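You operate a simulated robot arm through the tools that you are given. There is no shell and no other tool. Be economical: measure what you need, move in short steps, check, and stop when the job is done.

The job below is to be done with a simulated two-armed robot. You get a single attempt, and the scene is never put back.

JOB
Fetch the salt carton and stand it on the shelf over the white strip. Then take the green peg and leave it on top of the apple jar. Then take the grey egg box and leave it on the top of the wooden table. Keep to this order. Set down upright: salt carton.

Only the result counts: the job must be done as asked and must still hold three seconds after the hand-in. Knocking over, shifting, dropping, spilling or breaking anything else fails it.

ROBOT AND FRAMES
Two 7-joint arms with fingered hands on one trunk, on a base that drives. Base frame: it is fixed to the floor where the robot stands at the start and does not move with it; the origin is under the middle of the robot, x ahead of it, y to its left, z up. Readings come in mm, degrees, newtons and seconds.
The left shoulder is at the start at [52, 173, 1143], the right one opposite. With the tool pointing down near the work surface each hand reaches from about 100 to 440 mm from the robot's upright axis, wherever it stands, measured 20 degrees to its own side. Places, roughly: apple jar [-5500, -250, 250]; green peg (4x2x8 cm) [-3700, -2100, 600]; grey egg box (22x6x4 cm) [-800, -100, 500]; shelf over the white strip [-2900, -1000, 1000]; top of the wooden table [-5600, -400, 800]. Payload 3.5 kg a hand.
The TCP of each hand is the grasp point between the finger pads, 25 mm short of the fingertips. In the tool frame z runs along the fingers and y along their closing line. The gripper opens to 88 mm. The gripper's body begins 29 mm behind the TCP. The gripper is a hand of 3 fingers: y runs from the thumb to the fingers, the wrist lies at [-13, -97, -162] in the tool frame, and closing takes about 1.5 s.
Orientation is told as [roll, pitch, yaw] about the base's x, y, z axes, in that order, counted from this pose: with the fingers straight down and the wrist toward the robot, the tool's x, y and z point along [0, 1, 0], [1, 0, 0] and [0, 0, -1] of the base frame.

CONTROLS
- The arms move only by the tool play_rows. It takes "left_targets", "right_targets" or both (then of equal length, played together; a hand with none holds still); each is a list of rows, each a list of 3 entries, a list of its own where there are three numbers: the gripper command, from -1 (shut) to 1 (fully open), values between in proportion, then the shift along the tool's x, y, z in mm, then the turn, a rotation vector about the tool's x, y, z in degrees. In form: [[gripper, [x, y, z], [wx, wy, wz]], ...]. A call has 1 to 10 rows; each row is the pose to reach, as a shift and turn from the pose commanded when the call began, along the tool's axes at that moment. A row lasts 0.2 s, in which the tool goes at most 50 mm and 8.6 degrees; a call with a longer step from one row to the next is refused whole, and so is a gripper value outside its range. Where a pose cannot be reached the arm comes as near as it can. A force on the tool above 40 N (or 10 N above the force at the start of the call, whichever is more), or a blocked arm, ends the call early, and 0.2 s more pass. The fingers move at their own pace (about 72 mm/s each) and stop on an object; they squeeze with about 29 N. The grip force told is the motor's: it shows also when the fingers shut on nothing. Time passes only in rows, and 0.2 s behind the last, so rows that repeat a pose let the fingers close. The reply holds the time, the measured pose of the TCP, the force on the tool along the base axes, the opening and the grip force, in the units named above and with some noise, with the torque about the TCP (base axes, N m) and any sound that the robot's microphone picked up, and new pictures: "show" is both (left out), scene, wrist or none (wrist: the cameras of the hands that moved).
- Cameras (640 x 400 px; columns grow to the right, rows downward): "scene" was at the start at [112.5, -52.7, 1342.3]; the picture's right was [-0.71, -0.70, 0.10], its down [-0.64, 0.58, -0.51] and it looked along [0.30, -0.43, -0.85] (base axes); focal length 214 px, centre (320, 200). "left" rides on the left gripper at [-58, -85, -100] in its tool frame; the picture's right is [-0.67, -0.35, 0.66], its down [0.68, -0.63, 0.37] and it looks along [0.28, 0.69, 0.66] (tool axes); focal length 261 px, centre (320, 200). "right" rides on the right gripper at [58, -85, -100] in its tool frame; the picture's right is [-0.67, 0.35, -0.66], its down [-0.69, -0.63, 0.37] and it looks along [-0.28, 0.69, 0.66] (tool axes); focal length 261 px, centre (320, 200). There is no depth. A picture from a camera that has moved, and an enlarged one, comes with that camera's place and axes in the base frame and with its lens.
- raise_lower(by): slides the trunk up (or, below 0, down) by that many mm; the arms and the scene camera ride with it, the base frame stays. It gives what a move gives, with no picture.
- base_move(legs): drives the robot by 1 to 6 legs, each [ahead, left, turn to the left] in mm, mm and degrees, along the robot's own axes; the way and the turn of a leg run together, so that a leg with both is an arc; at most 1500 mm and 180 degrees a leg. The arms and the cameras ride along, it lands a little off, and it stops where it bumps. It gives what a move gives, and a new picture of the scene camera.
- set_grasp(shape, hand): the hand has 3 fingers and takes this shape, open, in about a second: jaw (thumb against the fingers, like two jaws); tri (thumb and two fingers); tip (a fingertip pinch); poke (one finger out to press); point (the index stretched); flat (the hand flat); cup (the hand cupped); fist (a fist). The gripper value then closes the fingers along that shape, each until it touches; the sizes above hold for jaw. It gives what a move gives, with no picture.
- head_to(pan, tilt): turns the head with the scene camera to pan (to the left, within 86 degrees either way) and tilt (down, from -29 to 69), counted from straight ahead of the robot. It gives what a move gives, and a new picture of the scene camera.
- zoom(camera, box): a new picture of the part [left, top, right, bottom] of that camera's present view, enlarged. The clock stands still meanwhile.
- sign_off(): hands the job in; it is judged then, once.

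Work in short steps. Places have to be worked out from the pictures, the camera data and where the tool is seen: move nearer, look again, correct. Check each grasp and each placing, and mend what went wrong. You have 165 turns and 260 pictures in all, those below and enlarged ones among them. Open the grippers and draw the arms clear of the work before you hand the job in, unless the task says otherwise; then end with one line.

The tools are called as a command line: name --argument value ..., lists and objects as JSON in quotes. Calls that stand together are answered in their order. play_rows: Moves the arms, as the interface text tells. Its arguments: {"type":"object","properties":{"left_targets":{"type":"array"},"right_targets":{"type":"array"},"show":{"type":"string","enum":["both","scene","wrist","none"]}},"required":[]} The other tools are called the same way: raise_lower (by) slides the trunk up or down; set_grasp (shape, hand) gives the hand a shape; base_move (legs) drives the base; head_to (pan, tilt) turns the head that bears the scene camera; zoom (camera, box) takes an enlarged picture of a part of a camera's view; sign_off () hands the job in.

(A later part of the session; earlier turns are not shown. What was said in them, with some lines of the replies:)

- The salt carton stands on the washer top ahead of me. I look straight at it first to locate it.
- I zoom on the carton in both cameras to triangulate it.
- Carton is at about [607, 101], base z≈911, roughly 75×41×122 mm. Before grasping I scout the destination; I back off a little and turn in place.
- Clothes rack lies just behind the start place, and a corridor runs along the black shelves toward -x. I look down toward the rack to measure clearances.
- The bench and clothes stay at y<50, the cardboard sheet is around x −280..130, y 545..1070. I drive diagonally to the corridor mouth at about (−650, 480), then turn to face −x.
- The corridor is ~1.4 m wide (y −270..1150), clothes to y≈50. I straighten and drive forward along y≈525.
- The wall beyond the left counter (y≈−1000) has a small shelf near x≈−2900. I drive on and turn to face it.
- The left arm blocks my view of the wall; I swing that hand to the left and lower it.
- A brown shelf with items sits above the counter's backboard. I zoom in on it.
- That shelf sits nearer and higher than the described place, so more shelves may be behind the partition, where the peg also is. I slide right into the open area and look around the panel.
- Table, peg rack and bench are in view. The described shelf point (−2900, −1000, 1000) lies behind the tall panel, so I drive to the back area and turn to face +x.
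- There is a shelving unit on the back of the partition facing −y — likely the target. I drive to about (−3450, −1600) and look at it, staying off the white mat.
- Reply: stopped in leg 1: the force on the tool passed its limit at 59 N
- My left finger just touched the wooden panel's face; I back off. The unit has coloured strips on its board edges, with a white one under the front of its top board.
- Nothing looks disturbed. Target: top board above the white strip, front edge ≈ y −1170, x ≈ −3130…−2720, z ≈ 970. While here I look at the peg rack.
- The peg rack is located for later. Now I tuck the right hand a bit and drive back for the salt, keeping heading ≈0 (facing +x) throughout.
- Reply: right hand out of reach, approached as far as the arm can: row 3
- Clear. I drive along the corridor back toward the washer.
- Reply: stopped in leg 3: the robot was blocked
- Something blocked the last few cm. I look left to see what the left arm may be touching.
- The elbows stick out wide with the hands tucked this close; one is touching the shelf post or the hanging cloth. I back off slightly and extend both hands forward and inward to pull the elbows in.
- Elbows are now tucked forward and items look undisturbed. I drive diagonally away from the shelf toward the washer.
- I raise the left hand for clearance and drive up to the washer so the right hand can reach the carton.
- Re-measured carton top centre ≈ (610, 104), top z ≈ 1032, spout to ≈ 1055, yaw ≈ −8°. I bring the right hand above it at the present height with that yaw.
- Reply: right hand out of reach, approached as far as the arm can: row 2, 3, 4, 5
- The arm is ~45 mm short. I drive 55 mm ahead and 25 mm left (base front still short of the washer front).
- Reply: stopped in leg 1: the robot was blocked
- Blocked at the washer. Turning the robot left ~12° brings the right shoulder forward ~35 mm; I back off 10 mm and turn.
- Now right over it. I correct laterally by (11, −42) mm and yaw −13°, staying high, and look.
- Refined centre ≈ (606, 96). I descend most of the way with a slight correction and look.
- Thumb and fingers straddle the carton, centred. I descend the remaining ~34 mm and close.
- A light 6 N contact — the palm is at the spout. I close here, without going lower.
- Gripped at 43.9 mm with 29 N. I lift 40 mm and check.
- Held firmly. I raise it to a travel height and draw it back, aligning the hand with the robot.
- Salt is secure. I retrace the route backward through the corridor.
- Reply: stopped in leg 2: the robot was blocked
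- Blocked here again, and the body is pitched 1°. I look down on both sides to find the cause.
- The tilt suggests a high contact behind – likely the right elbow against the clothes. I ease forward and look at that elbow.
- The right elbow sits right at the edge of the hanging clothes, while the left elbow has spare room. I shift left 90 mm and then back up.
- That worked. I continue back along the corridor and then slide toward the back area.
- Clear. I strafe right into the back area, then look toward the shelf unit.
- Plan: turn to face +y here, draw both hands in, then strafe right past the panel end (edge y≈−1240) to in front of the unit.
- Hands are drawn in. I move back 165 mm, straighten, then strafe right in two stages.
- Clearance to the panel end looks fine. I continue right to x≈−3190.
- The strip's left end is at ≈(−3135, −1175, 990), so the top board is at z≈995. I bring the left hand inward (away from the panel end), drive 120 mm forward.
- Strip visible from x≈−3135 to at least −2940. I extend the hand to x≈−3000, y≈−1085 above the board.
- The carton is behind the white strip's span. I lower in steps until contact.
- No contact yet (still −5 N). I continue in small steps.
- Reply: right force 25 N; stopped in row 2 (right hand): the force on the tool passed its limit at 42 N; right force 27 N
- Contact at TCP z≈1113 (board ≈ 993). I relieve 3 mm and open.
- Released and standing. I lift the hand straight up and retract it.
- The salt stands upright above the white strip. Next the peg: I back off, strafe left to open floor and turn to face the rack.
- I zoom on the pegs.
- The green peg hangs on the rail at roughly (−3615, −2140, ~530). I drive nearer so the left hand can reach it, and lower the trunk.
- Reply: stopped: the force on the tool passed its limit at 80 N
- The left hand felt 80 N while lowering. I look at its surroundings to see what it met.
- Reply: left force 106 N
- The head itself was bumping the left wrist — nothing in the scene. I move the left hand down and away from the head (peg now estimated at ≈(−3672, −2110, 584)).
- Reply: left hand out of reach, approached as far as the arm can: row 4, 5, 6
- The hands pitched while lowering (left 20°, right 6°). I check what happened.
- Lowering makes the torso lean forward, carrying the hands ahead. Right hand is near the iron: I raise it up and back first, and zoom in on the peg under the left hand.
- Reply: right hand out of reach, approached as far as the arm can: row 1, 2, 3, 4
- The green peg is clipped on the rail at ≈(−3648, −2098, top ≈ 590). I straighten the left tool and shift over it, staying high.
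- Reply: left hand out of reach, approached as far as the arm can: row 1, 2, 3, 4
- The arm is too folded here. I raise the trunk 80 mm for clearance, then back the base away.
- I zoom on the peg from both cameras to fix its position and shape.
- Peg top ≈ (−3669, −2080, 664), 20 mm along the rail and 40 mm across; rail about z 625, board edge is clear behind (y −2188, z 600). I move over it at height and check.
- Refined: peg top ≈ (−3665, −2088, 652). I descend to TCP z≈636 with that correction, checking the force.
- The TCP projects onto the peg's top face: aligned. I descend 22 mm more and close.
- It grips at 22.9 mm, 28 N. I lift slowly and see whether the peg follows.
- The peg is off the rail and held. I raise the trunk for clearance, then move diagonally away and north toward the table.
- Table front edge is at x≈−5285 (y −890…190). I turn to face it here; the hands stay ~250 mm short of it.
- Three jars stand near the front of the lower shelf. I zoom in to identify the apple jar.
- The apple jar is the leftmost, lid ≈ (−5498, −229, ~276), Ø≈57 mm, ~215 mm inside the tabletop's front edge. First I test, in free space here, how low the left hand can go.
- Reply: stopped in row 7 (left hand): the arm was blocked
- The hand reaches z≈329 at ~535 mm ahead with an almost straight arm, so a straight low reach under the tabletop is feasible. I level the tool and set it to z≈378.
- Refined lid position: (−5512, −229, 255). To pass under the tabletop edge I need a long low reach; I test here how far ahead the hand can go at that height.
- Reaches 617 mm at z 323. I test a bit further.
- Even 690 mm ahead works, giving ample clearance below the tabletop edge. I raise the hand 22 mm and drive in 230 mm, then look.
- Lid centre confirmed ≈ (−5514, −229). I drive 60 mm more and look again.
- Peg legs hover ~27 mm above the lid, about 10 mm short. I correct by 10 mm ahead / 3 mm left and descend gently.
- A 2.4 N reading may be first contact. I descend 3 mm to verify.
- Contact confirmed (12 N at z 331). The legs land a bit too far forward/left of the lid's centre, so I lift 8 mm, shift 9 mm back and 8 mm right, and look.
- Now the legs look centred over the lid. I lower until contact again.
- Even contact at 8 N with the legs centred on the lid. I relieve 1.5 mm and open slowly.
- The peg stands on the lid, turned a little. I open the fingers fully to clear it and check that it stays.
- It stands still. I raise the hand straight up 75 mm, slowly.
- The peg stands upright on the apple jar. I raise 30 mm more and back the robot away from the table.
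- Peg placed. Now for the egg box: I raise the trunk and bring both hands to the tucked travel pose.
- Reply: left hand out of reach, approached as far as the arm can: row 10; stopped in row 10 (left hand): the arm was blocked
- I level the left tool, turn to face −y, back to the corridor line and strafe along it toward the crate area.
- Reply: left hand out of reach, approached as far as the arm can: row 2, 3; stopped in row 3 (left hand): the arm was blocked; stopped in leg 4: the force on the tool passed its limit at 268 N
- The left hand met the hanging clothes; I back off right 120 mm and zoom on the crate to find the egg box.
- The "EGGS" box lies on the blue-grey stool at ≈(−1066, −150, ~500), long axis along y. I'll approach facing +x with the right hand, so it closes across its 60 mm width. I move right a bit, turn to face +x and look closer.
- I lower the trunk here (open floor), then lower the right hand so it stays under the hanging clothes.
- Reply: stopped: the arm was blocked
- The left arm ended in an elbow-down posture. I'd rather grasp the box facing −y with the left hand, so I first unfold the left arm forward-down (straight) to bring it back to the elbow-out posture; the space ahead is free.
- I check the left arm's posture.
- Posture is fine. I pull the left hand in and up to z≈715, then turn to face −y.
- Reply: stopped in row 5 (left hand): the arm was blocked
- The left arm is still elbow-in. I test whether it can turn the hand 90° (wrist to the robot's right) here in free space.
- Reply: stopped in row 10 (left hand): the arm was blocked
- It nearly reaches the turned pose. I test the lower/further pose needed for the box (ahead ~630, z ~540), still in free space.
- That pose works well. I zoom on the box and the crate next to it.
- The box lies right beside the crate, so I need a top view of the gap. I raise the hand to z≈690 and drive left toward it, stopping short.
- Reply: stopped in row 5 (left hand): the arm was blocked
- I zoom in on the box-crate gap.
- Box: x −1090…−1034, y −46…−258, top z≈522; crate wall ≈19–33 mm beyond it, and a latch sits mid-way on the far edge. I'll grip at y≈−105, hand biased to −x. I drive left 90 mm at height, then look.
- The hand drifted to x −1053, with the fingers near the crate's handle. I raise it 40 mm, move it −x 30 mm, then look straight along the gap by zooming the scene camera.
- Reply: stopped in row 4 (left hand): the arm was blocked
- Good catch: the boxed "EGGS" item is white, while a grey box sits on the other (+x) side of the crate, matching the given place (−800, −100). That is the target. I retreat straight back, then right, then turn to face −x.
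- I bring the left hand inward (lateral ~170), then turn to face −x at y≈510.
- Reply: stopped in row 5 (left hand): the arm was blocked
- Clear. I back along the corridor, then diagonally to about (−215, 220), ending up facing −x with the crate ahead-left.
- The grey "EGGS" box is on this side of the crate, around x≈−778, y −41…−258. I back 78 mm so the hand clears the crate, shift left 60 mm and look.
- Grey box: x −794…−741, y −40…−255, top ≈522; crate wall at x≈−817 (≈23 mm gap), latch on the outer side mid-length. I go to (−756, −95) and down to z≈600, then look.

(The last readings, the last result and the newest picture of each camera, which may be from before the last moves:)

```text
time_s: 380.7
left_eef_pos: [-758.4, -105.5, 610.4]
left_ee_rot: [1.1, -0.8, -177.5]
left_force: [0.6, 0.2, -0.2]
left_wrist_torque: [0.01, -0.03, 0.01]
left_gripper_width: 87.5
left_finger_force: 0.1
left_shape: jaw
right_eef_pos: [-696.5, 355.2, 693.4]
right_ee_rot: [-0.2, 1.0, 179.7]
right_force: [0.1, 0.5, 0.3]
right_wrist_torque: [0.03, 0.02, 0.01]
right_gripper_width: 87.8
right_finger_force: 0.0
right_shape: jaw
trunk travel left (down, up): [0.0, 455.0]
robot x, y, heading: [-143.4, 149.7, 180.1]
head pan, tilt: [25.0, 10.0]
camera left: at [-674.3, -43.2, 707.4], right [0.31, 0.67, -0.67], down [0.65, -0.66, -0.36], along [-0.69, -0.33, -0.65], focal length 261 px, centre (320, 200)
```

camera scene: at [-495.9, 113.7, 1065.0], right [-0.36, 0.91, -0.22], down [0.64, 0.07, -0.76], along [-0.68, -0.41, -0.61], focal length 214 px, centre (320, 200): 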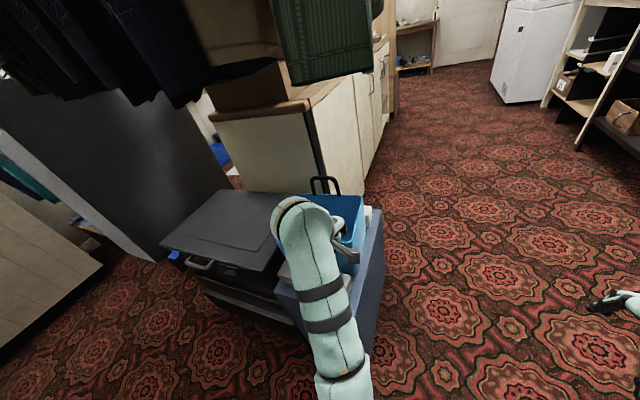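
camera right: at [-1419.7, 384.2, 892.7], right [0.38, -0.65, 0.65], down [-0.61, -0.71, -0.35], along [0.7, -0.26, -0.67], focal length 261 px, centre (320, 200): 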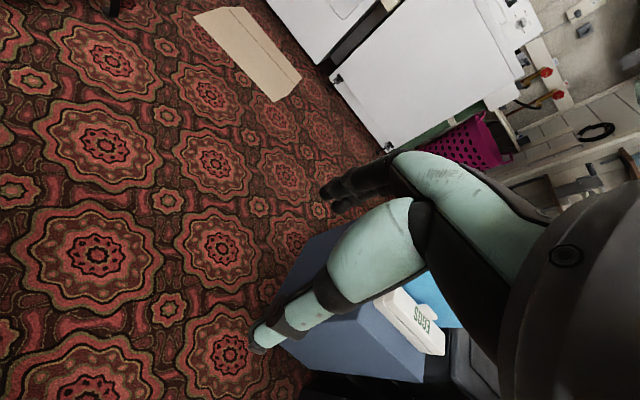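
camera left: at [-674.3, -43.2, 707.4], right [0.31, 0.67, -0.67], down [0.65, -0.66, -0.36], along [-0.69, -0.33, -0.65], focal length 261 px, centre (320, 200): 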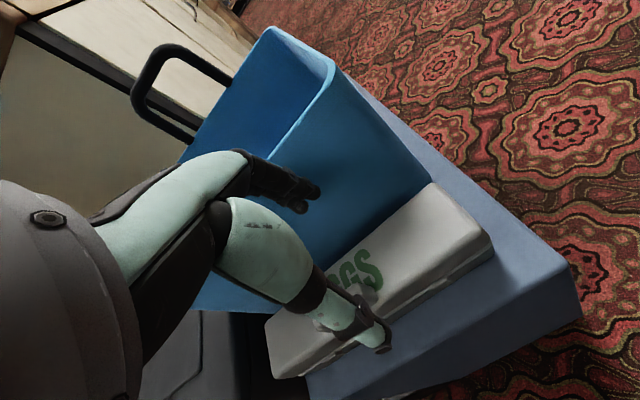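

Fingers are outside the crate wall and over the gap. I shift 8 mm toward the near end, narrow slightly and descend to z≈540.

play_rows --left_targets '[[0.9, [-8, 0, 20], [0, -1, -0.5]], [0.9, [-8, 0, 40], [0, -1, -1]], [0.9, [-8, 0, 58], [0, -1, -2]], [0.9, [-8, 0, 70], [0, -1, -2.5]], [0.9, [-8, 0, 70], [0, -1, -2.5]]]' --show "wrist"

```text
time_s: 382.1
left_eef_pos: [-761.5, -103.7, 541.4]
left_ee_rot: [1.0, -1.0, -175.1]
left_force: [0.1, -0.6, 0.8]
left_wrist_torque: [0.03, -0.01, 0.03]
left_gripper_width: 83.7
left_finger_force: 0.1
left_shape: jaw
right_eef_pos: [-696.5, 354.6, 692.8]
right_ee_rot: [-0.1, 0.9, 179.6]
right_force: [-0.1, 1.3, -0.2]
right_wrist_torque: [-0.01, 0.02, 0.03]
right_gripper_width: 88.1
right_finger_force: 0.0
right_shape: jaw
trunk travel left (down, up): [0.0, 455.0]
robot x, y, heading: [-146.5, 151.5, 180.1]
head pan, tilt: [25.0, 10.0]
stopped in row 5 (left hand): the arm was blocked; the commanded pose is now the measured one
camera left: at [-679.6, -38.2, 636.7], right [0.28, 0.68, -0.67], down [0.68, -0.64, -0.36], along [-0.68, -0.36, -0.64], focal length 261 px, centre (320, 200)
```

left: 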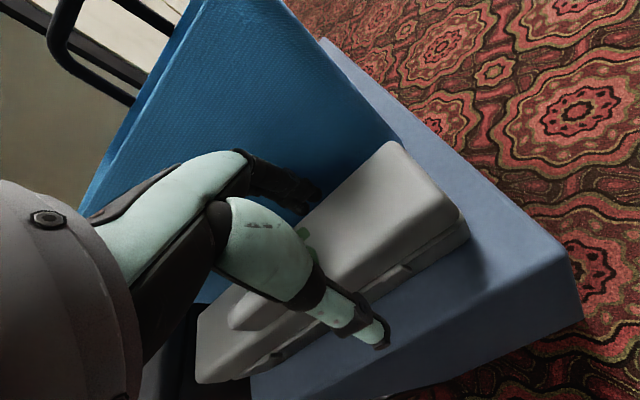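

Straddling the box well. I correct the yaw and descend the last ~26 mm.

play_rows --left_targets '[[0.9, [0, 0, 8], [0, -0.5, 1.5]], [0.9, [0, 0, 16], [0, -1, 3]], [0.9, [0, 0, 24], [0, -1, 4.5]], [0.9, [0, 0, 26], [0, -1, 4.5]]]' --show "wrist"

```text
time_s: 383.1
left_eef_pos: [-761.2, -102.2, 516.5]
left_ee_rot: [-0.4, -1.0, -179.8]
left_force: [-5.2, 0.2, 12.0]
left_wrist_torque: [0.08, 0.38, -0.04]
left_gripper_width: 85.1
left_finger_force: 0.0
left_shape: jaw
right_eef_pos: [-696.3, 354.6, 692.8]
right_ee_rot: [-0.1, 0.8, 179.5]
right_force: [0.6, -0.7, -0.3]
right_wrist_torque: [0.01, 0.01, 0.0]
right_gripper_width: 88.1
right_finger_force: 0.1
right_shape: jaw
trunk travel left (down, up): [0.0, 455.0]
robot x, y, heading: [-139.0, 151.7, 180.0]
head pan, tilt: [25.0, 10.0]
camera left: at [-674.0, -44.3, 613.1], right [0.33, 0.67, -0.66], down [0.63, -0.68, -0.38], along [-0.7, -0.28, -0.65], focal length 261 px, centre (320, 200)
```

left: 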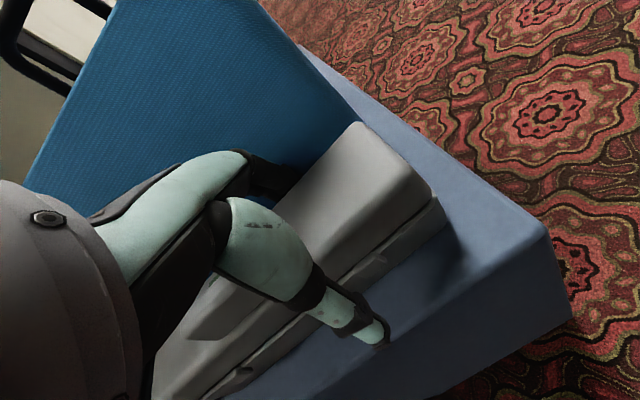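

A 12 N contact: fingertips reached the stool level. I lift 3 mm and close.

play_rows --left_targets '[[0.9, [0, 0, -3], [0, 0, 0]], [0.4, [0, 0, -3], [0, 0, 0]], [-0.2, [0, 0, -3], [0, 0, 0]], [-1, [0, 0, -3], [0, 0, 0]], [-1, [0, 0, -3], [0, 0, 0]], [-1, [0, 0, -3], [0, 0, 0]], [-1, [0, 0, -3], [0, 0, 0]]]' --show "wrist"

```text
time_s: 384.7
left_eef_pos: [-761.4, -103.3, 516.0]
left_ee_rot: [-0.2, -0.8, -179.9]
left_force: [0.0, -0.1, -0.1]
left_wrist_torque: [-0.03, -0.03, 0.04]
left_gripper_width: 48.7
left_finger_force: 29.0
left_shape: jaw
right_eef_pos: [-697.2, 355.1, 693.0]
right_ee_rot: [-0.3, 0.9, 179.7]
right_force: [1.0, 0.3, -0.1]
right_wrist_torque: [-0.01, 0.03, -0.04]
right_gripper_width: 87.8
right_finger_force: 0.0
right_shape: jaw
trunk travel left (down, up): [0.0, 455.0]
robot x, y, heading: [-142.1, 153.8, 179.9]
head pan, tilt: [25.0, 10.0]
camera left: at [-674.0, -44.8, 614.5], right [0.34, 0.67, -0.66], down [0.63, -0.68, -0.38], along [-0.7, -0.29, -0.65], focal length 261 px, centre (320, 200)
```

left: 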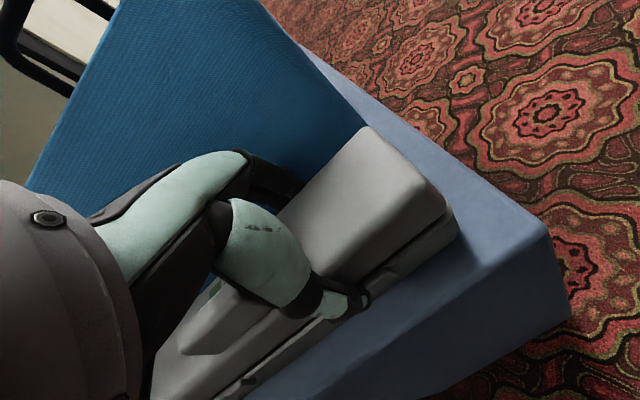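

Gripped (48.7 mm, 29 N). I lift 40 mm and check.

play_rows --left_targets '[[-1, [0, 0, -10], [0, 0, 0]], [-1, [0, 0, -25], [0, 0, 0]], [-1, [0, 0, -45], [0, 0, 0]], [-1, [0, 0, -45], [0, 0, 0]]]' --show "both"

```text
time_s: 385.7
left_eef_pos: [-762.6, -102.9, 562.8]
left_ee_rot: [-0.2, -0.7, -179.8]
left_force: [-0.1, -0.4, -1.2]
left_wrist_torque: [0.11, 0.01, 0.0]
left_gripper_width: 47.9
left_finger_force: 29.3
left_shape: jaw
right_eef_pos: [-696.6, 355.8, 691.7]
right_ee_rot: [-0.2, 0.9, 179.7]
right_force: [0.3, 0.1, -0.4]
right_wrist_torque: [0.02, 0.0, 0.01]
right_gripper_width: 87.9
right_finger_force: 0.0
right_shape: jaw
trunk travel left (down, up): [0.0, 455.0]
robot x, y, heading: [-143.5, 149.4, 180.2]
head pan, tilt: [25.0, 10.0]
camera scene: at [-496.4, 114.8, 1064.8], right [-0.36, 0.91, -0.22], down [0.64, 0.07, -0.76], along [-0.68, -0.42, -0.61], focal length 214 px, centre (320, 200)
camera left: at [-675.2, -44.6, 660.4], right [0.34, 0.67, -0.66], down [0.63, -0.68, -0.38], along [-0.7, -0.29, -0.65], focal length 261 px, centre (320, 200)
```

scene: 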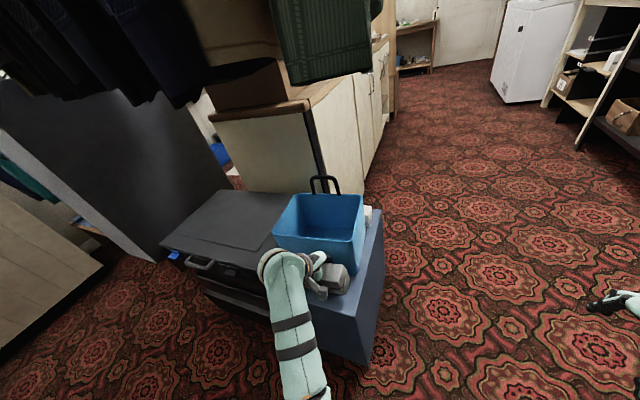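
left: 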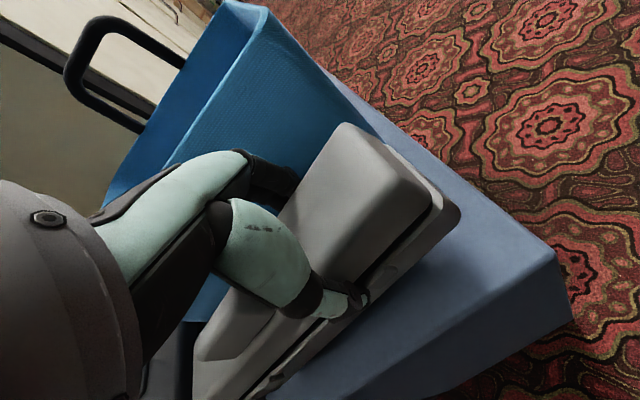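

The grey box is held and lifted. I raise the trunk 100 mm for clearance, back off, turn right 40° to swing the box away from the crate, and move toward the corridor.

raise_lower --by 100

base_move --legs '[[-120, 0, 0], [0, 0, -40], [556, 271, 0]]'

```text
time_s: 387.0
left_eef_pos: [-760.4, -102.0, 660.8]
left_ee_rot: [-0.2, -0.7, -179.8]
left_force: [-0.1, 0.8, -2.8]
left_wrist_torque: [0.11, -0.01, 0.02]
left_gripper_width: 47.8
left_finger_force: 29.1
left_shape: jaw
right_eef_pos: [-697.6, 355.3, 793.2]
right_ee_rot: [-0.2, 1.0, 179.6]
right_force: [-1.6, -0.1, -0.2]
right_wrist_torque: [-0.02, -0.01, 0.04]
right_gripper_width: 88.0
right_finger_force: 0.1
right_shape: jaw
trunk travel left (down, up): [-100.0, 355.0]
robot x, y, heading: [-144.7, 154.5, 179.8]
head pan, tilt: [25.0, 10.0]
```

```text
time_s: 393.1
left_eef_pos: [-1257.8, 498.7, 660.9]
left_ee_rot: [-0.2, -0.8, 140.3]
left_force: [-0.2, 0.4, -2.4]
left_wrist_torque: [0.06, -0.04, 0.06]
left_gripper_width: 47.7
left_finger_force: 29.0
left_shape: jaw
right_eef_pos: [-916.0, 810.0, 794.3]
right_ee_rot: [-0.2, 0.8, 139.6]
right_force: [0.5, 0.2, -0.2]
right_wrist_torque: [0.0, -0.02, -0.01]
right_gripper_width: 88.0
right_finger_force: 0.1
right_shape: jaw
trunk travel left (down, up): [-100.0, 355.0]
robot x, y, heading: [-622.6, 299.9, 139.9]
head pan, tilt: [25.0, 10.0]
camera scene: at [-840.5, 433.6, 1233.4], right [0.28, 0.95, -0.14], down [0.41, -0.24, -0.88], along [-0.87, 0.19, -0.45], focal length 214 px, centre (320, 200)
```

scene: 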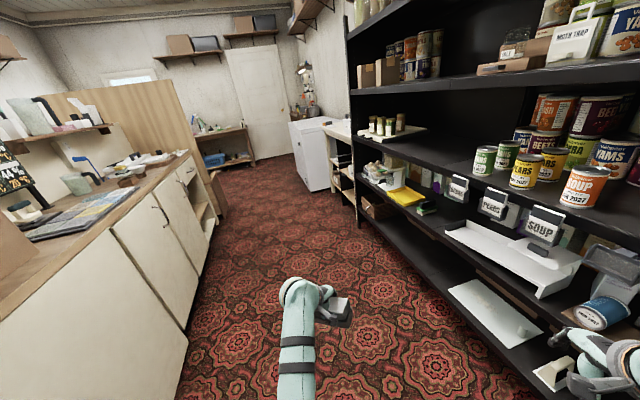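

Good. I turn back to face −x, shift right to the corridor line and drive toward the table area.

base_move --legs '[[60, -100, 0], [0, 0, 40], [0, -110, 0], [1250, 0, 0], [1250, 0, 0]]'

```text
time_s: 408.8
left_eef_pos: [-3722.5, 287.5, 661.2]
left_ee_rot: [-0.2, -0.8, 179.2]
left_force: [0.0, 0.7, -1.5]
left_wrist_torque: [0.05, 0.0, -0.02]
left_gripper_width: 47.5
left_finger_force: 29.1
left_shape: jaw
right_eef_pos: [-3650.0, 743.4, 793.5]
right_ee_rot: [-0.2, 0.9, 178.6]
right_force: [-0.9, 0.5, -1.0]
right_wrist_torque: [0.0, -0.01, -0.02]
right_gripper_width: 87.4
right_finger_force: 0.0
right_shape: jaw
trunk travel left (down, up): [-100.0, 355.0]
robot x, y, heading: [-3101.3, 533.0, 178.9]
head pan, tilt: [25.0, 10.0]
camera scene: at [-3354.4, 497.7, 1233.5], right [-0.38, 0.91, -0.14], down [0.47, 0.06, -0.88], along [-0.8, -0.4, -0.45], focal length 214 px, centre (320, 200)
```

scene: 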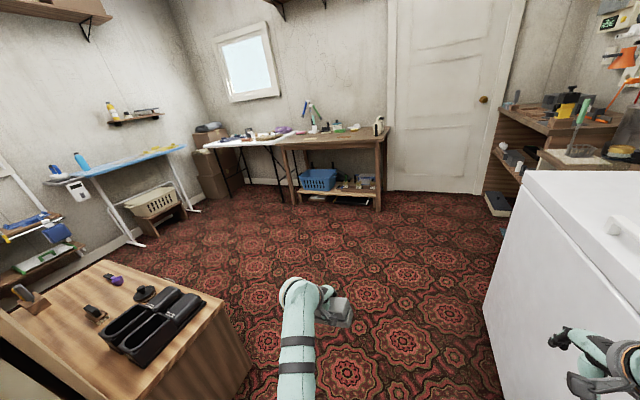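

Nearly there. I continue to about (−4350, −50) in front of the table and raise the trunk so the box is above table height.

base_move --legs '[[900, 0, 1], [300, 590, 0]]'

raise_lower --by 260

head_to --pan 10 --tilt 30

```text
time_s: 416.9
left_eef_pos: [-4921.2, -311.8, 661.8]
left_ee_rot: [-0.3, -0.8, -179.4]
left_force: [0.2, -0.6, -1.9]
left_wrist_torque: [0.03, -0.02, -0.02]
left_gripper_width: 47.8
left_finger_force: 28.9
left_shape: jaw
right_eef_pos: [-4860.7, 147.3, 792.6]
right_ee_rot: [-0.2, 0.9, 180.1]
right_force: [-0.4, -0.7, -0.2]
right_wrist_torque: [0.02, 0.0, 0.02]
right_gripper_width: 87.9
right_finger_force: 0.0
right_shape: jaw
trunk travel left (down, up): [-100.0, 355.0]
robot x, y, heading: [-4304.7, -50.7, -179.6]
head pan, tilt: [25.0, 10.0]
camera scene: at [-4558.9, -91.5, 1233.5], right [-0.41, 0.9, -0.14], down [0.47, 0.08, -0.88], along [-0.79, -0.42, -0.45], focal length 214 px, centre (320, 200)
```

scene: 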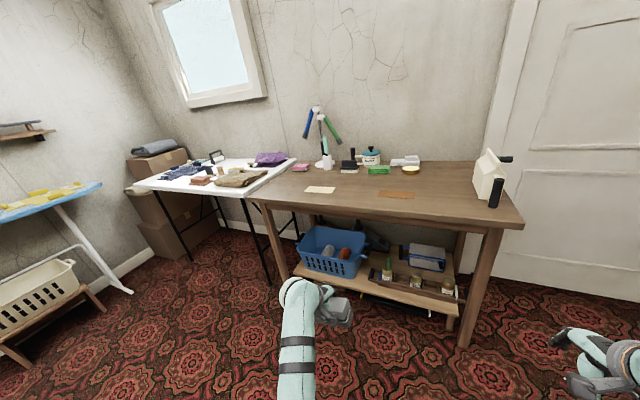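

```text
time_s: 419.5
left_eef_pos: [-4920.7, -311.1, 922.2]
left_ee_rot: [-0.3, -0.9, -179.5]
left_force: [0.4, 0.1, -2.2]
left_wrist_torque: [0.06, -0.01, 0.03]
left_gripper_width: 47.1
left_finger_force: 28.7
left_shape: jaw
right_eef_pos: [-4819.3, 147.1, 1210.3]
right_ee_rot: [0.0, -15.1, 180.0]
right_force: [0.3, 0.0, 0.2]
right_wrist_torque: [0.0, -0.01, 0.0]
right_gripper_width: 87.8
right_finger_force: 0.2
right_shape: jaw
trunk travel left (down, up): [-360.0, 95.0]
robot x, y, heading: [-4305.7, -49.6, -179.9]
head pan, tilt: [25.0, 10.0]
```

```text
time_s: 420.4
left_eef_pos: [-4920.6, -311.2, 921.9]
left_ee_rot: [-0.2, -0.8, -179.3]
left_force: [-0.3, 0.8, -1.7]
left_wrist_torque: [0.06, -0.01, 0.02]
left_gripper_width: 47.4
left_finger_force: 29.5
left_shape: jaw
right_eef_pos: [-4818.1, 147.6, 1210.0]
right_ee_rot: [-0.1, -15.2, 180.0]
right_force: [0.2, -0.4, -0.8]
right_wrist_torque: [0.02, 0.01, 0.0]
right_gripper_width: 87.9
right_finger_force: 0.1
right_shape: jaw
trunk travel left (down, up): [-360.0, 95.0]
robot x, y, heading: [-4307.6, -50.2, -179.6]
head pan, tilt: [10.0, 30.0]
camera scene: at [-4398.1, -66.7, 1522.9], right [-0.18, 0.98, 0.0], down [0.51, 0.09, -0.85], along [-0.84, -0.16, -0.52], focal length 214 px, centre (320, 200)
```

scene: 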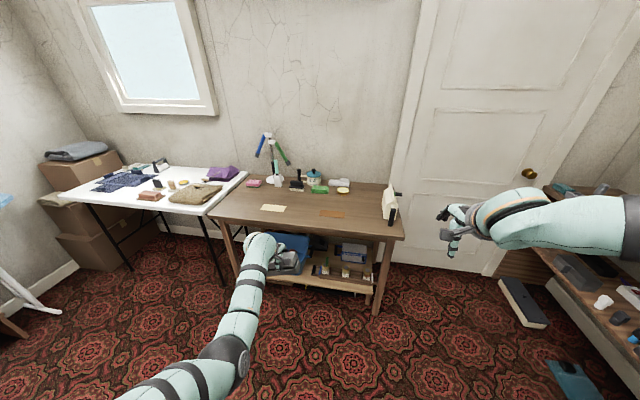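

I drive forward 300 mm and look at the landing area with the left camera.

base_move --legs '[[300, 0, -0.4]]'

zoom --camera "left" --box '[0, 0, 640, 400]'

zoom --camera "scene" --box '[140, 120, 440, 320]'

```text
time_s: 422.4
left_eef_pos: [-5216.2, -305.8, 921.6]
left_ee_rot: [-0.3, -0.9, -179.8]
left_force: [-0.5, -0.2, -2.0]
left_wrist_torque: [0.07, 0.02, 0.04]
left_gripper_width: 47.5
left_finger_force: 28.6
left_shape: jaw
right_eef_pos: [-5109.7, 151.7, 1210.9]
right_ee_rot: [-0.1, -15.2, 179.5]
right_force: [0.8, -0.3, -0.8]
right_wrist_torque: [0.02, 0.03, 0.0]
right_gripper_width: 87.9
right_finger_force: 0.0
right_shape: jaw
trunk travel left (down, up): [-360.0, 95.0]
robot x, y, heading: [-4603.5, -50.1, 180.1]
head pan, tilt: [10.0, 30.0]
camera scene: at [-4690.4, -66.5, 1523.0], right [-0.17, 0.99, 0.0], down [0.51, 0.09, -0.85], along [-0.84, -0.15, -0.52], focal length 214 px, centre (320, 200)
```

scene: 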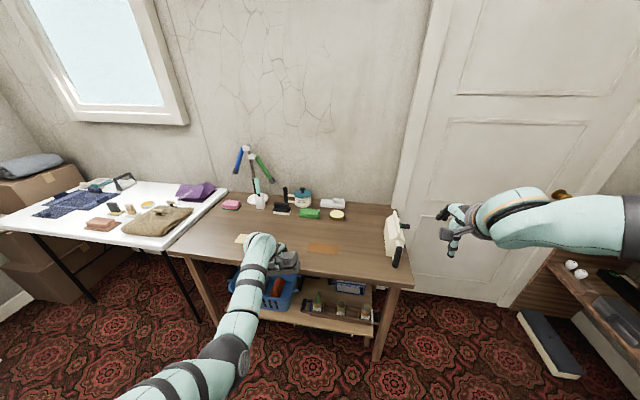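

```text
1.00 times, centred on (320, 200) of left (not enlarged: the box is as wide or as high as the picture)
camera zoom: at [-5128.8, -249.0, 1020.2], right [0.34, 0.67, -0.66], down [0.63, -0.68, -0.38], along [-0.7, -0.28, -0.65], focal length 261 px, centre (320, 200)
```

zoom: 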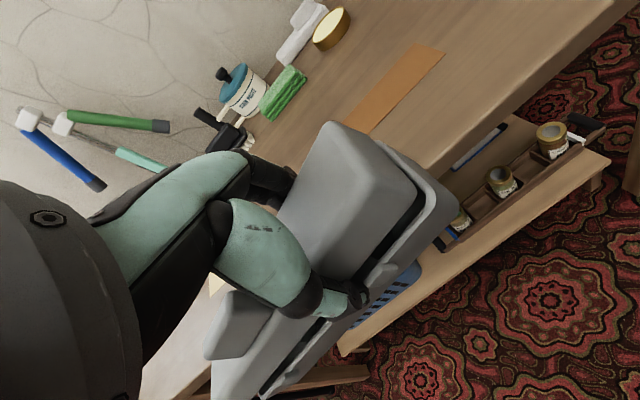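

```text
2.00 times, centred on (290, 220) of scene
camera zoom: at [-4690.4, -66.5, 1523.0], right [-0.17, 0.99, 0.0], down [0.51, 0.09, -0.85], along [-0.84, -0.15, -0.52], focal length 429 px, centre (380, 160)
```

zoom: 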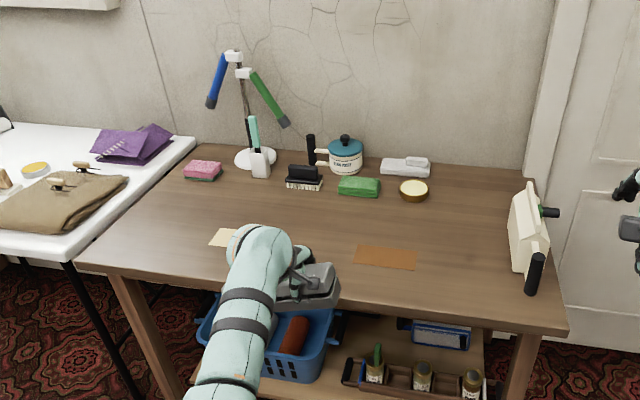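

Table front edge ≈ −5264, sheets begin at ≈ −5387; the peg still stands on its jar. I drive 106 mm forward so the box centre is at x≈−5322, then lower.

base_move --legs '[[106, 0, 0]]'

play_rows --left_targets '[[-1, [0, 0, 20], [0, 0, 0]], [-1, [0, 0, 40], [0, 0, 0]], [-1, [0, 0, 55], [0, 0, 0]], [-1, [0, 0, 65], [0, 0, 0]], [-1, [0, 0, 65], [0, 0, 0]]]' --show "both"

```text
time_s: 423.6
left_eef_pos: [-5319.6, -306.0, 922.7]
left_ee_rot: [-0.3, -0.9, -179.9]
left_force: [-0.5, 0.1, -2.2]
left_wrist_torque: [0.09, 0.01, -0.01]
left_gripper_width: 47.3
left_finger_force: 28.5
left_shape: jaw
right_eef_pos: [-5213.9, 151.2, 1211.7]
right_ee_rot: [-0.2, -15.1, 179.4]
right_force: [0.2, 0.5, 0.1]
right_wrist_torque: [0.01, 0.01, 0.0]
right_gripper_width: 87.8
right_finger_force: 0.0
right_shape: jaw
trunk travel left (down, up): [-360.0, 95.0]
robot x, y, heading: [-4705.1, -52.7, 180.0]
head pan, tilt: [10.0, 30.0]
camera scene: at [-4794.5, -66.3, 1523.1], right [-0.17, 0.99, 0.0], down [0.51, 0.09, -0.85], along [-0.84, -0.15, -0.52], focal length 214 px, centre (320, 200)
```

scene: 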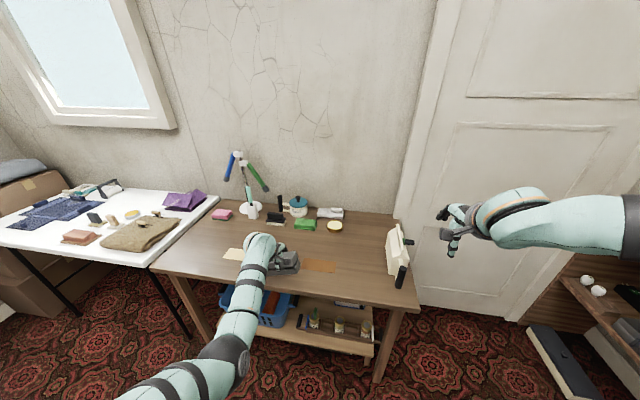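

```text
time_s: 424.8
left_eef_pos: [-5321.9, -305.0, 855.1]
left_ee_rot: [-0.2, -0.8, -179.8]
left_force: [0.1, 1.4, -0.3]
left_wrist_torque: [-0.06, -0.05, 0.0]
left_gripper_width: 47.1
left_finger_force: 29.0
left_shape: jaw
right_eef_pos: [-5216.0, 151.3, 1210.5]
right_ee_rot: [0.0, -15.2, 179.5]
right_force: [0.1, -0.5, -0.4]
right_wrist_torque: [0.04, 0.03, -0.01]
right_gripper_width: 87.8
right_finger_force: 0.1
right_shape: jaw
trunk travel left (down, up): [-360.0, 95.0]
robot x, y, heading: [-4705.7, -50.6, 179.8]
head pan, tilt: [10.0, 30.0]
camera scene: at [-4797.4, -66.1, 1522.9], right [-0.17, 0.99, 0.0], down [0.51, 0.09, -0.85], along [-0.84, -0.15, -0.52], focal length 214 px, centre (320, 200)
camera left: at [-5235.4, -247.0, 953.7], right [0.34, 0.67, -0.66], down [0.63, -0.68, -0.38], along [-0.7, -0.28, -0.65], focal length 261 px, centre (320, 200)
```

scene: 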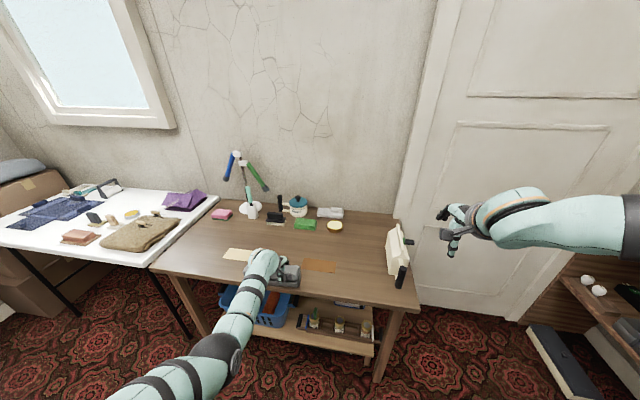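
left: 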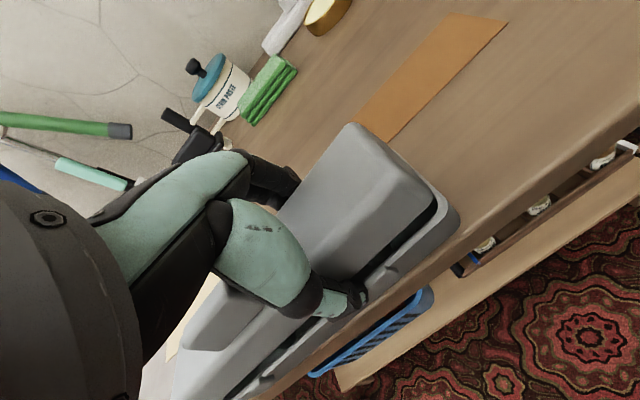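

Beginning contact at one end. I lower further in small steps.

play_rows --left_targets '[[-1, [0, 0, 4], [0, 0, 0]], [-1, [0, 0, 8], [0, 0, 0]], [-1, [0, 0, 12], [0, 0, 0]], [-1, [0, 0, 15], [0, 0, 0]]]' --show "none"

```text
time_s: 425.8
left_eef_pos: [-5322.7, -304.8, 841.0]
left_ee_rot: [-0.2, -0.8, -179.9]
left_force: [-0.2, 0.2, 0.1]
left_wrist_torque: [-0.13, -0.06, 0.01]
left_gripper_width: 46.8
left_finger_force: 29.0
left_shape: jaw
right_eef_pos: [-5218.1, 151.2, 1209.8]
right_ee_rot: [-0.1, -15.1, 179.5]
right_force: [0.3, 0.6, 0.7]
right_wrist_torque: [-0.03, 0.0, -0.01]
right_gripper_width: 88.0
right_finger_force: 0.1
right_shape: jaw
trunk travel left (down, up): [-360.0, 95.0]
robot x, y, heading: [-4706.5, -49.5, 180.0]
head pan, tilt: [10.0, 30.0]
```

The box is levelling on the table. I go 9 mm further and look.

play_rows --left_targets '[[-1, [0, 0, 3], [0, 0, 0]], [-1, [0, 0, 6], [0, 0, 0]], [-1, [0, 0, 9], [0, 0, 0]], [-1, [0, 0, 9], [0, 0, 0]]]' --show "wrist"

zoom --camera "scene" --box '[200, 210, 360, 320]'

```text
time_s: 426.8
left_eef_pos: [-5323.5, -304.9, 836.7]
left_ee_rot: [-0.2, -1.2, -179.7]
left_force: [-3.1, -0.9, 26.7]
left_wrist_torque: [-0.15, -0.26, 0.08]
left_gripper_width: 47.1
left_finger_force: 29.4
left_shape: jaw
right_eef_pos: [-5212.6, 152.8, 1211.3]
right_ee_rot: [-0.1, -15.3, 179.5]
right_force: [-0.6, -0.3, -0.2]
right_wrist_torque: [-0.02, -0.01, 0.0]
right_gripper_width: 88.0
right_finger_force: 0.1
right_shape: jaw
trunk travel left (down, up): [-360.0, 95.0]
robot x, y, heading: [-4705.7, -51.4, 179.8]
head pan, tilt: [10.0, 30.0]
camera left: at [-5235.0, -247.8, 934.1], right [0.33, 0.67, -0.66], down [0.62, -0.68, -0.38], along [-0.71, -0.29, -0.65], focal length 261 px, centre (320, 200)
```

left: 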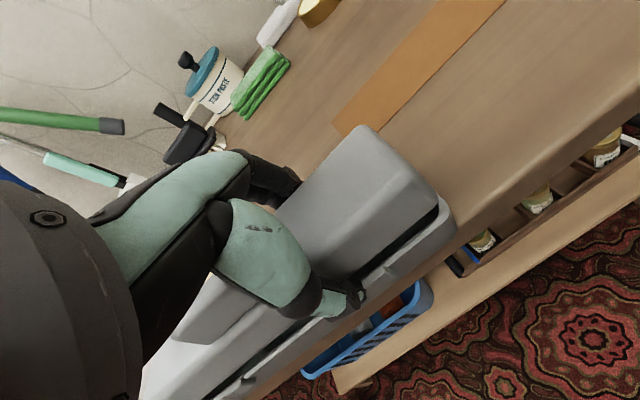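

```text
3.64 times, centred on (280, 265) of scene
camera zoom: at [-4793.7, -64.5, 1523.4], right [-0.17, 0.99, -0.01], down [0.51, 0.08, -0.85], along [-0.84, -0.15, -0.52], focal length 780 px, centre (466, -36)
```

zoom: 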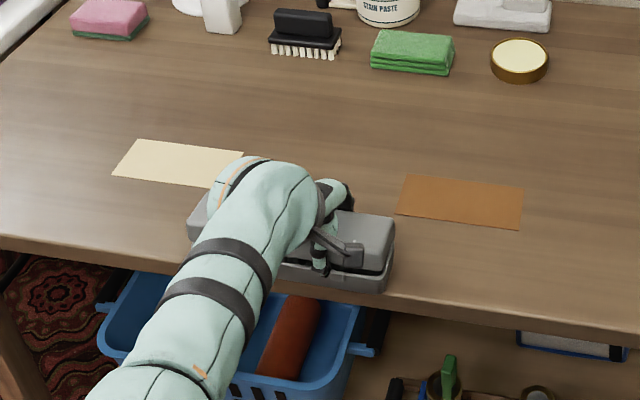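

Flat contact (27 N), but the box's outer side is only a few mm from the table edge. I lift 8 mm, move 18 mm further in and set it down again.

play_rows --left_targets '[[-1, [0, 0, -8], [0, 0, 0]], [-1, [0, 0, -10], [0, 0, 0]], [-1, [0, 10, -10], [0, 0, 0]], [-1, [0, 19, -10], [0, 0, 0]], [-1, [0, 19, -5], [0, 0, 0]], [-1, [0, 19, -1], [0, 0, 0]], [-1, [0, 19, 2], [0, 0, 0]]]' --show "wrist"

```text
time_s: 428.4
left_eef_pos: [-5341.9, -303.8, 837.3]
left_ee_rot: [-0.3, -1.5, -179.9]
left_force: [-2.0, -1.2, 37.7]
left_wrist_torque: [-0.15, -0.75, 0.13]
left_gripper_width: 47.4
left_finger_force: 29.1
left_shape: jaw
right_eef_pos: [-5212.0, 153.7, 1213.4]
right_ee_rot: [0.0, -15.4, 179.6]
right_force: [-1.2, 0.4, 0.4]
right_wrist_torque: [0.0, 0.01, 0.07]
right_gripper_width: 87.8
right_finger_force: 0.1
right_shape: jaw
trunk travel left (down, up): [-360.0, 95.0]
robot x, y, heading: [-4705.1, -48.6, 179.9]
head pan, tilt: [10.0, 30.0]
camera left: at [-5254.0, -246.9, 934.1], right [0.33, 0.67, -0.66], down [0.62, -0.68, -0.38], along [-0.71, -0.29, -0.64], focal length 261 px, centre (320, 200)
```

left: 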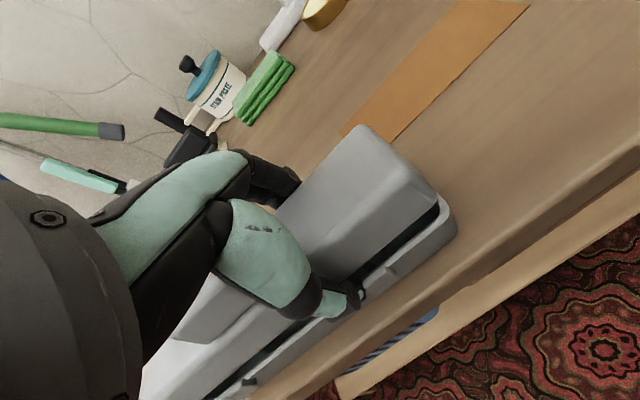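

Now well inside the edge. I relieve the pressure and open the fingers.

play_rows --left_targets '[[-1, [0, 0, -3], [0, 0, 0]], [-0.3, [0, 0, -3], [0, 0, 0]], [0.2, [0, 0, -3], [0, 0, 0]], [0.6, [0, 0, -3], [0, 0, 0]], [0.9, [0, 0, -3], [0, 0, 0]], [0.9, [0, 0, -3], [0, 0, 0]]]' --show "wrist"

```text
time_s: 429.8
left_eef_pos: [-5342.3, -305.5, 833.2]
left_ee_rot: [-0.1, -0.7, -179.8]
left_force: [-1.3, 0.4, 0.0]
left_wrist_torque: [0.0, 0.02, -0.01]
left_gripper_width: 83.8
left_finger_force: 0.0
left_shape: jaw
right_eef_pos: [-5217.5, 151.5, 1210.5]
right_ee_rot: [-0.1, -15.1, 179.5]
right_force: [0.8, -0.7, 0.5]
right_wrist_torque: [0.02, 0.0, -0.01]
right_gripper_width: 87.8
right_finger_force: 0.0
right_shape: jaw
trunk travel left (down, up): [-360.0, 95.0]
robot x, y, heading: [-4708.1, -50.8, 180.1]
head pan, tilt: [10.0, 30.0]
camera left: at [-5255.0, -247.7, 931.0], right [0.34, 0.67, -0.66], down [0.63, -0.68, -0.38], along [-0.7, -0.28, -0.65], focal length 261 px, centre (320, 200)
```

left: 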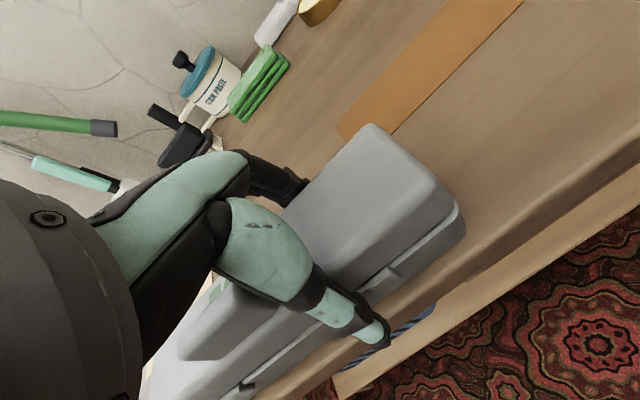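

Released; the box rests flat on the tabletop. I lift the hand straight up, then back the robot away and check everything.

play_rows --left_targets '[[1, [0, 0, -15], [0, 0, 0]], [1, [0, 0, -40], [0, 0, 0]], [1, [0, 0, -70], [0, 0, 0]], [1, [0, 0, -90], [0, 0, 0]]]' --show "none"

base_move --legs '[[-350, 0, 0]]'

zoom --camera "scene" --box '[140, 120, 440, 320]'

```text
time_s: 430.8
left_eef_pos: [-5339.9, -306.6, 925.1]
left_ee_rot: [-0.3, -0.8, -179.9]
left_force: [-0.5, -0.2, 0.1]
left_wrist_torque: [0.0, 0.01, 0.01]
left_gripper_width: 87.4
left_finger_force: 0.1
left_shape: jaw
right_eef_pos: [-5217.4, 151.7, 1210.6]
right_ee_rot: [-0.1, -15.1, 179.5]
right_force: [-0.7, 0.6, 0.5]
right_wrist_torque: [0.03, -0.01, -0.03]
right_gripper_width: 87.7
right_finger_force: 0.0
right_shape: jaw
trunk travel left (down, up): [-360.0, 95.0]
robot x, y, heading: [-4703.7, -50.8, 179.9]
head pan, tilt: [10.0, 30.0]
```

```text
time_s: 433.1
left_eef_pos: [-4988.9, -301.1, 923.8]
left_ee_rot: [-0.2, -0.8, 179.7]
left_force: [0.0, -0.2, 0.4]
left_wrist_torque: [-0.01, 0.03, 0.01]
left_gripper_width: 87.7
left_finger_force: 0.0
left_shape: jaw
right_eef_pos: [-4861.7, 153.1, 1209.3]
right_ee_rot: [0.1, -14.9, 179.0]
right_force: [-0.3, -0.6, 0.5]
right_wrist_torque: [-0.02, 0.0, 0.0]
right_gripper_width: 88.2
right_finger_force: 0.2
right_shape: jaw
trunk travel left (down, up): [-360.0, 95.0]
robot x, y, heading: [-4351.5, -50.2, 179.6]
head pan, tilt: [10.0, 30.0]
camera scene: at [-4444.6, -67.5, 1522.7], right [-0.16, 0.99, 0.0], down [0.52, 0.08, -0.85], along [-0.84, -0.14, -0.52], focal length 214 px, centre (320, 200)
```

scene: 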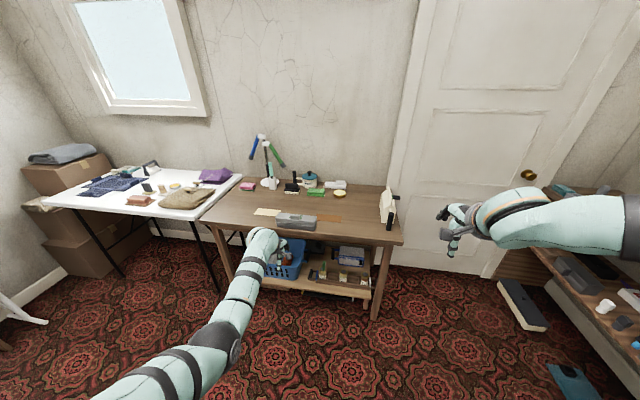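

```text
2.00 times, centred on (290, 220) of scene
camera zoom: at [-4444.6, -67.5, 1522.7], right [-0.16, 0.99, 0.0], down [0.52, 0.08, -0.85], along [-0.84, -0.14, -0.52], focal length 429 px, centre (380, 160)
```

zoom: 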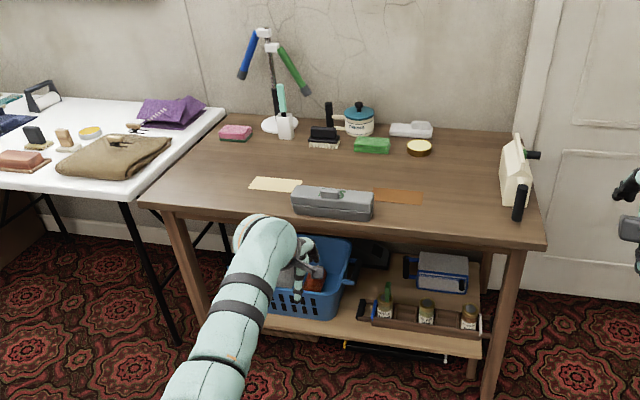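

The egg box rests on the tabletop, the peg stands on the apple jar, and the salt was left upright above the white strip. Both grippers are open and clear, so I hand in.

sign_off

```text
The job is handed in.
```

I placed all three items in the order asked and handed the job in: the salt carton upright on the shelf over the white strip, the green peg on the apple jar, and the grey egg box on the wooden table. In the last picture the peg and the egg box were still in place. I last saw the salt right after placing it. Along the way I bumped the wooden panel once and the hanging clothes at least once, and the base was stopped two more times, once at the washer. I saw nothing moved or knocked over.
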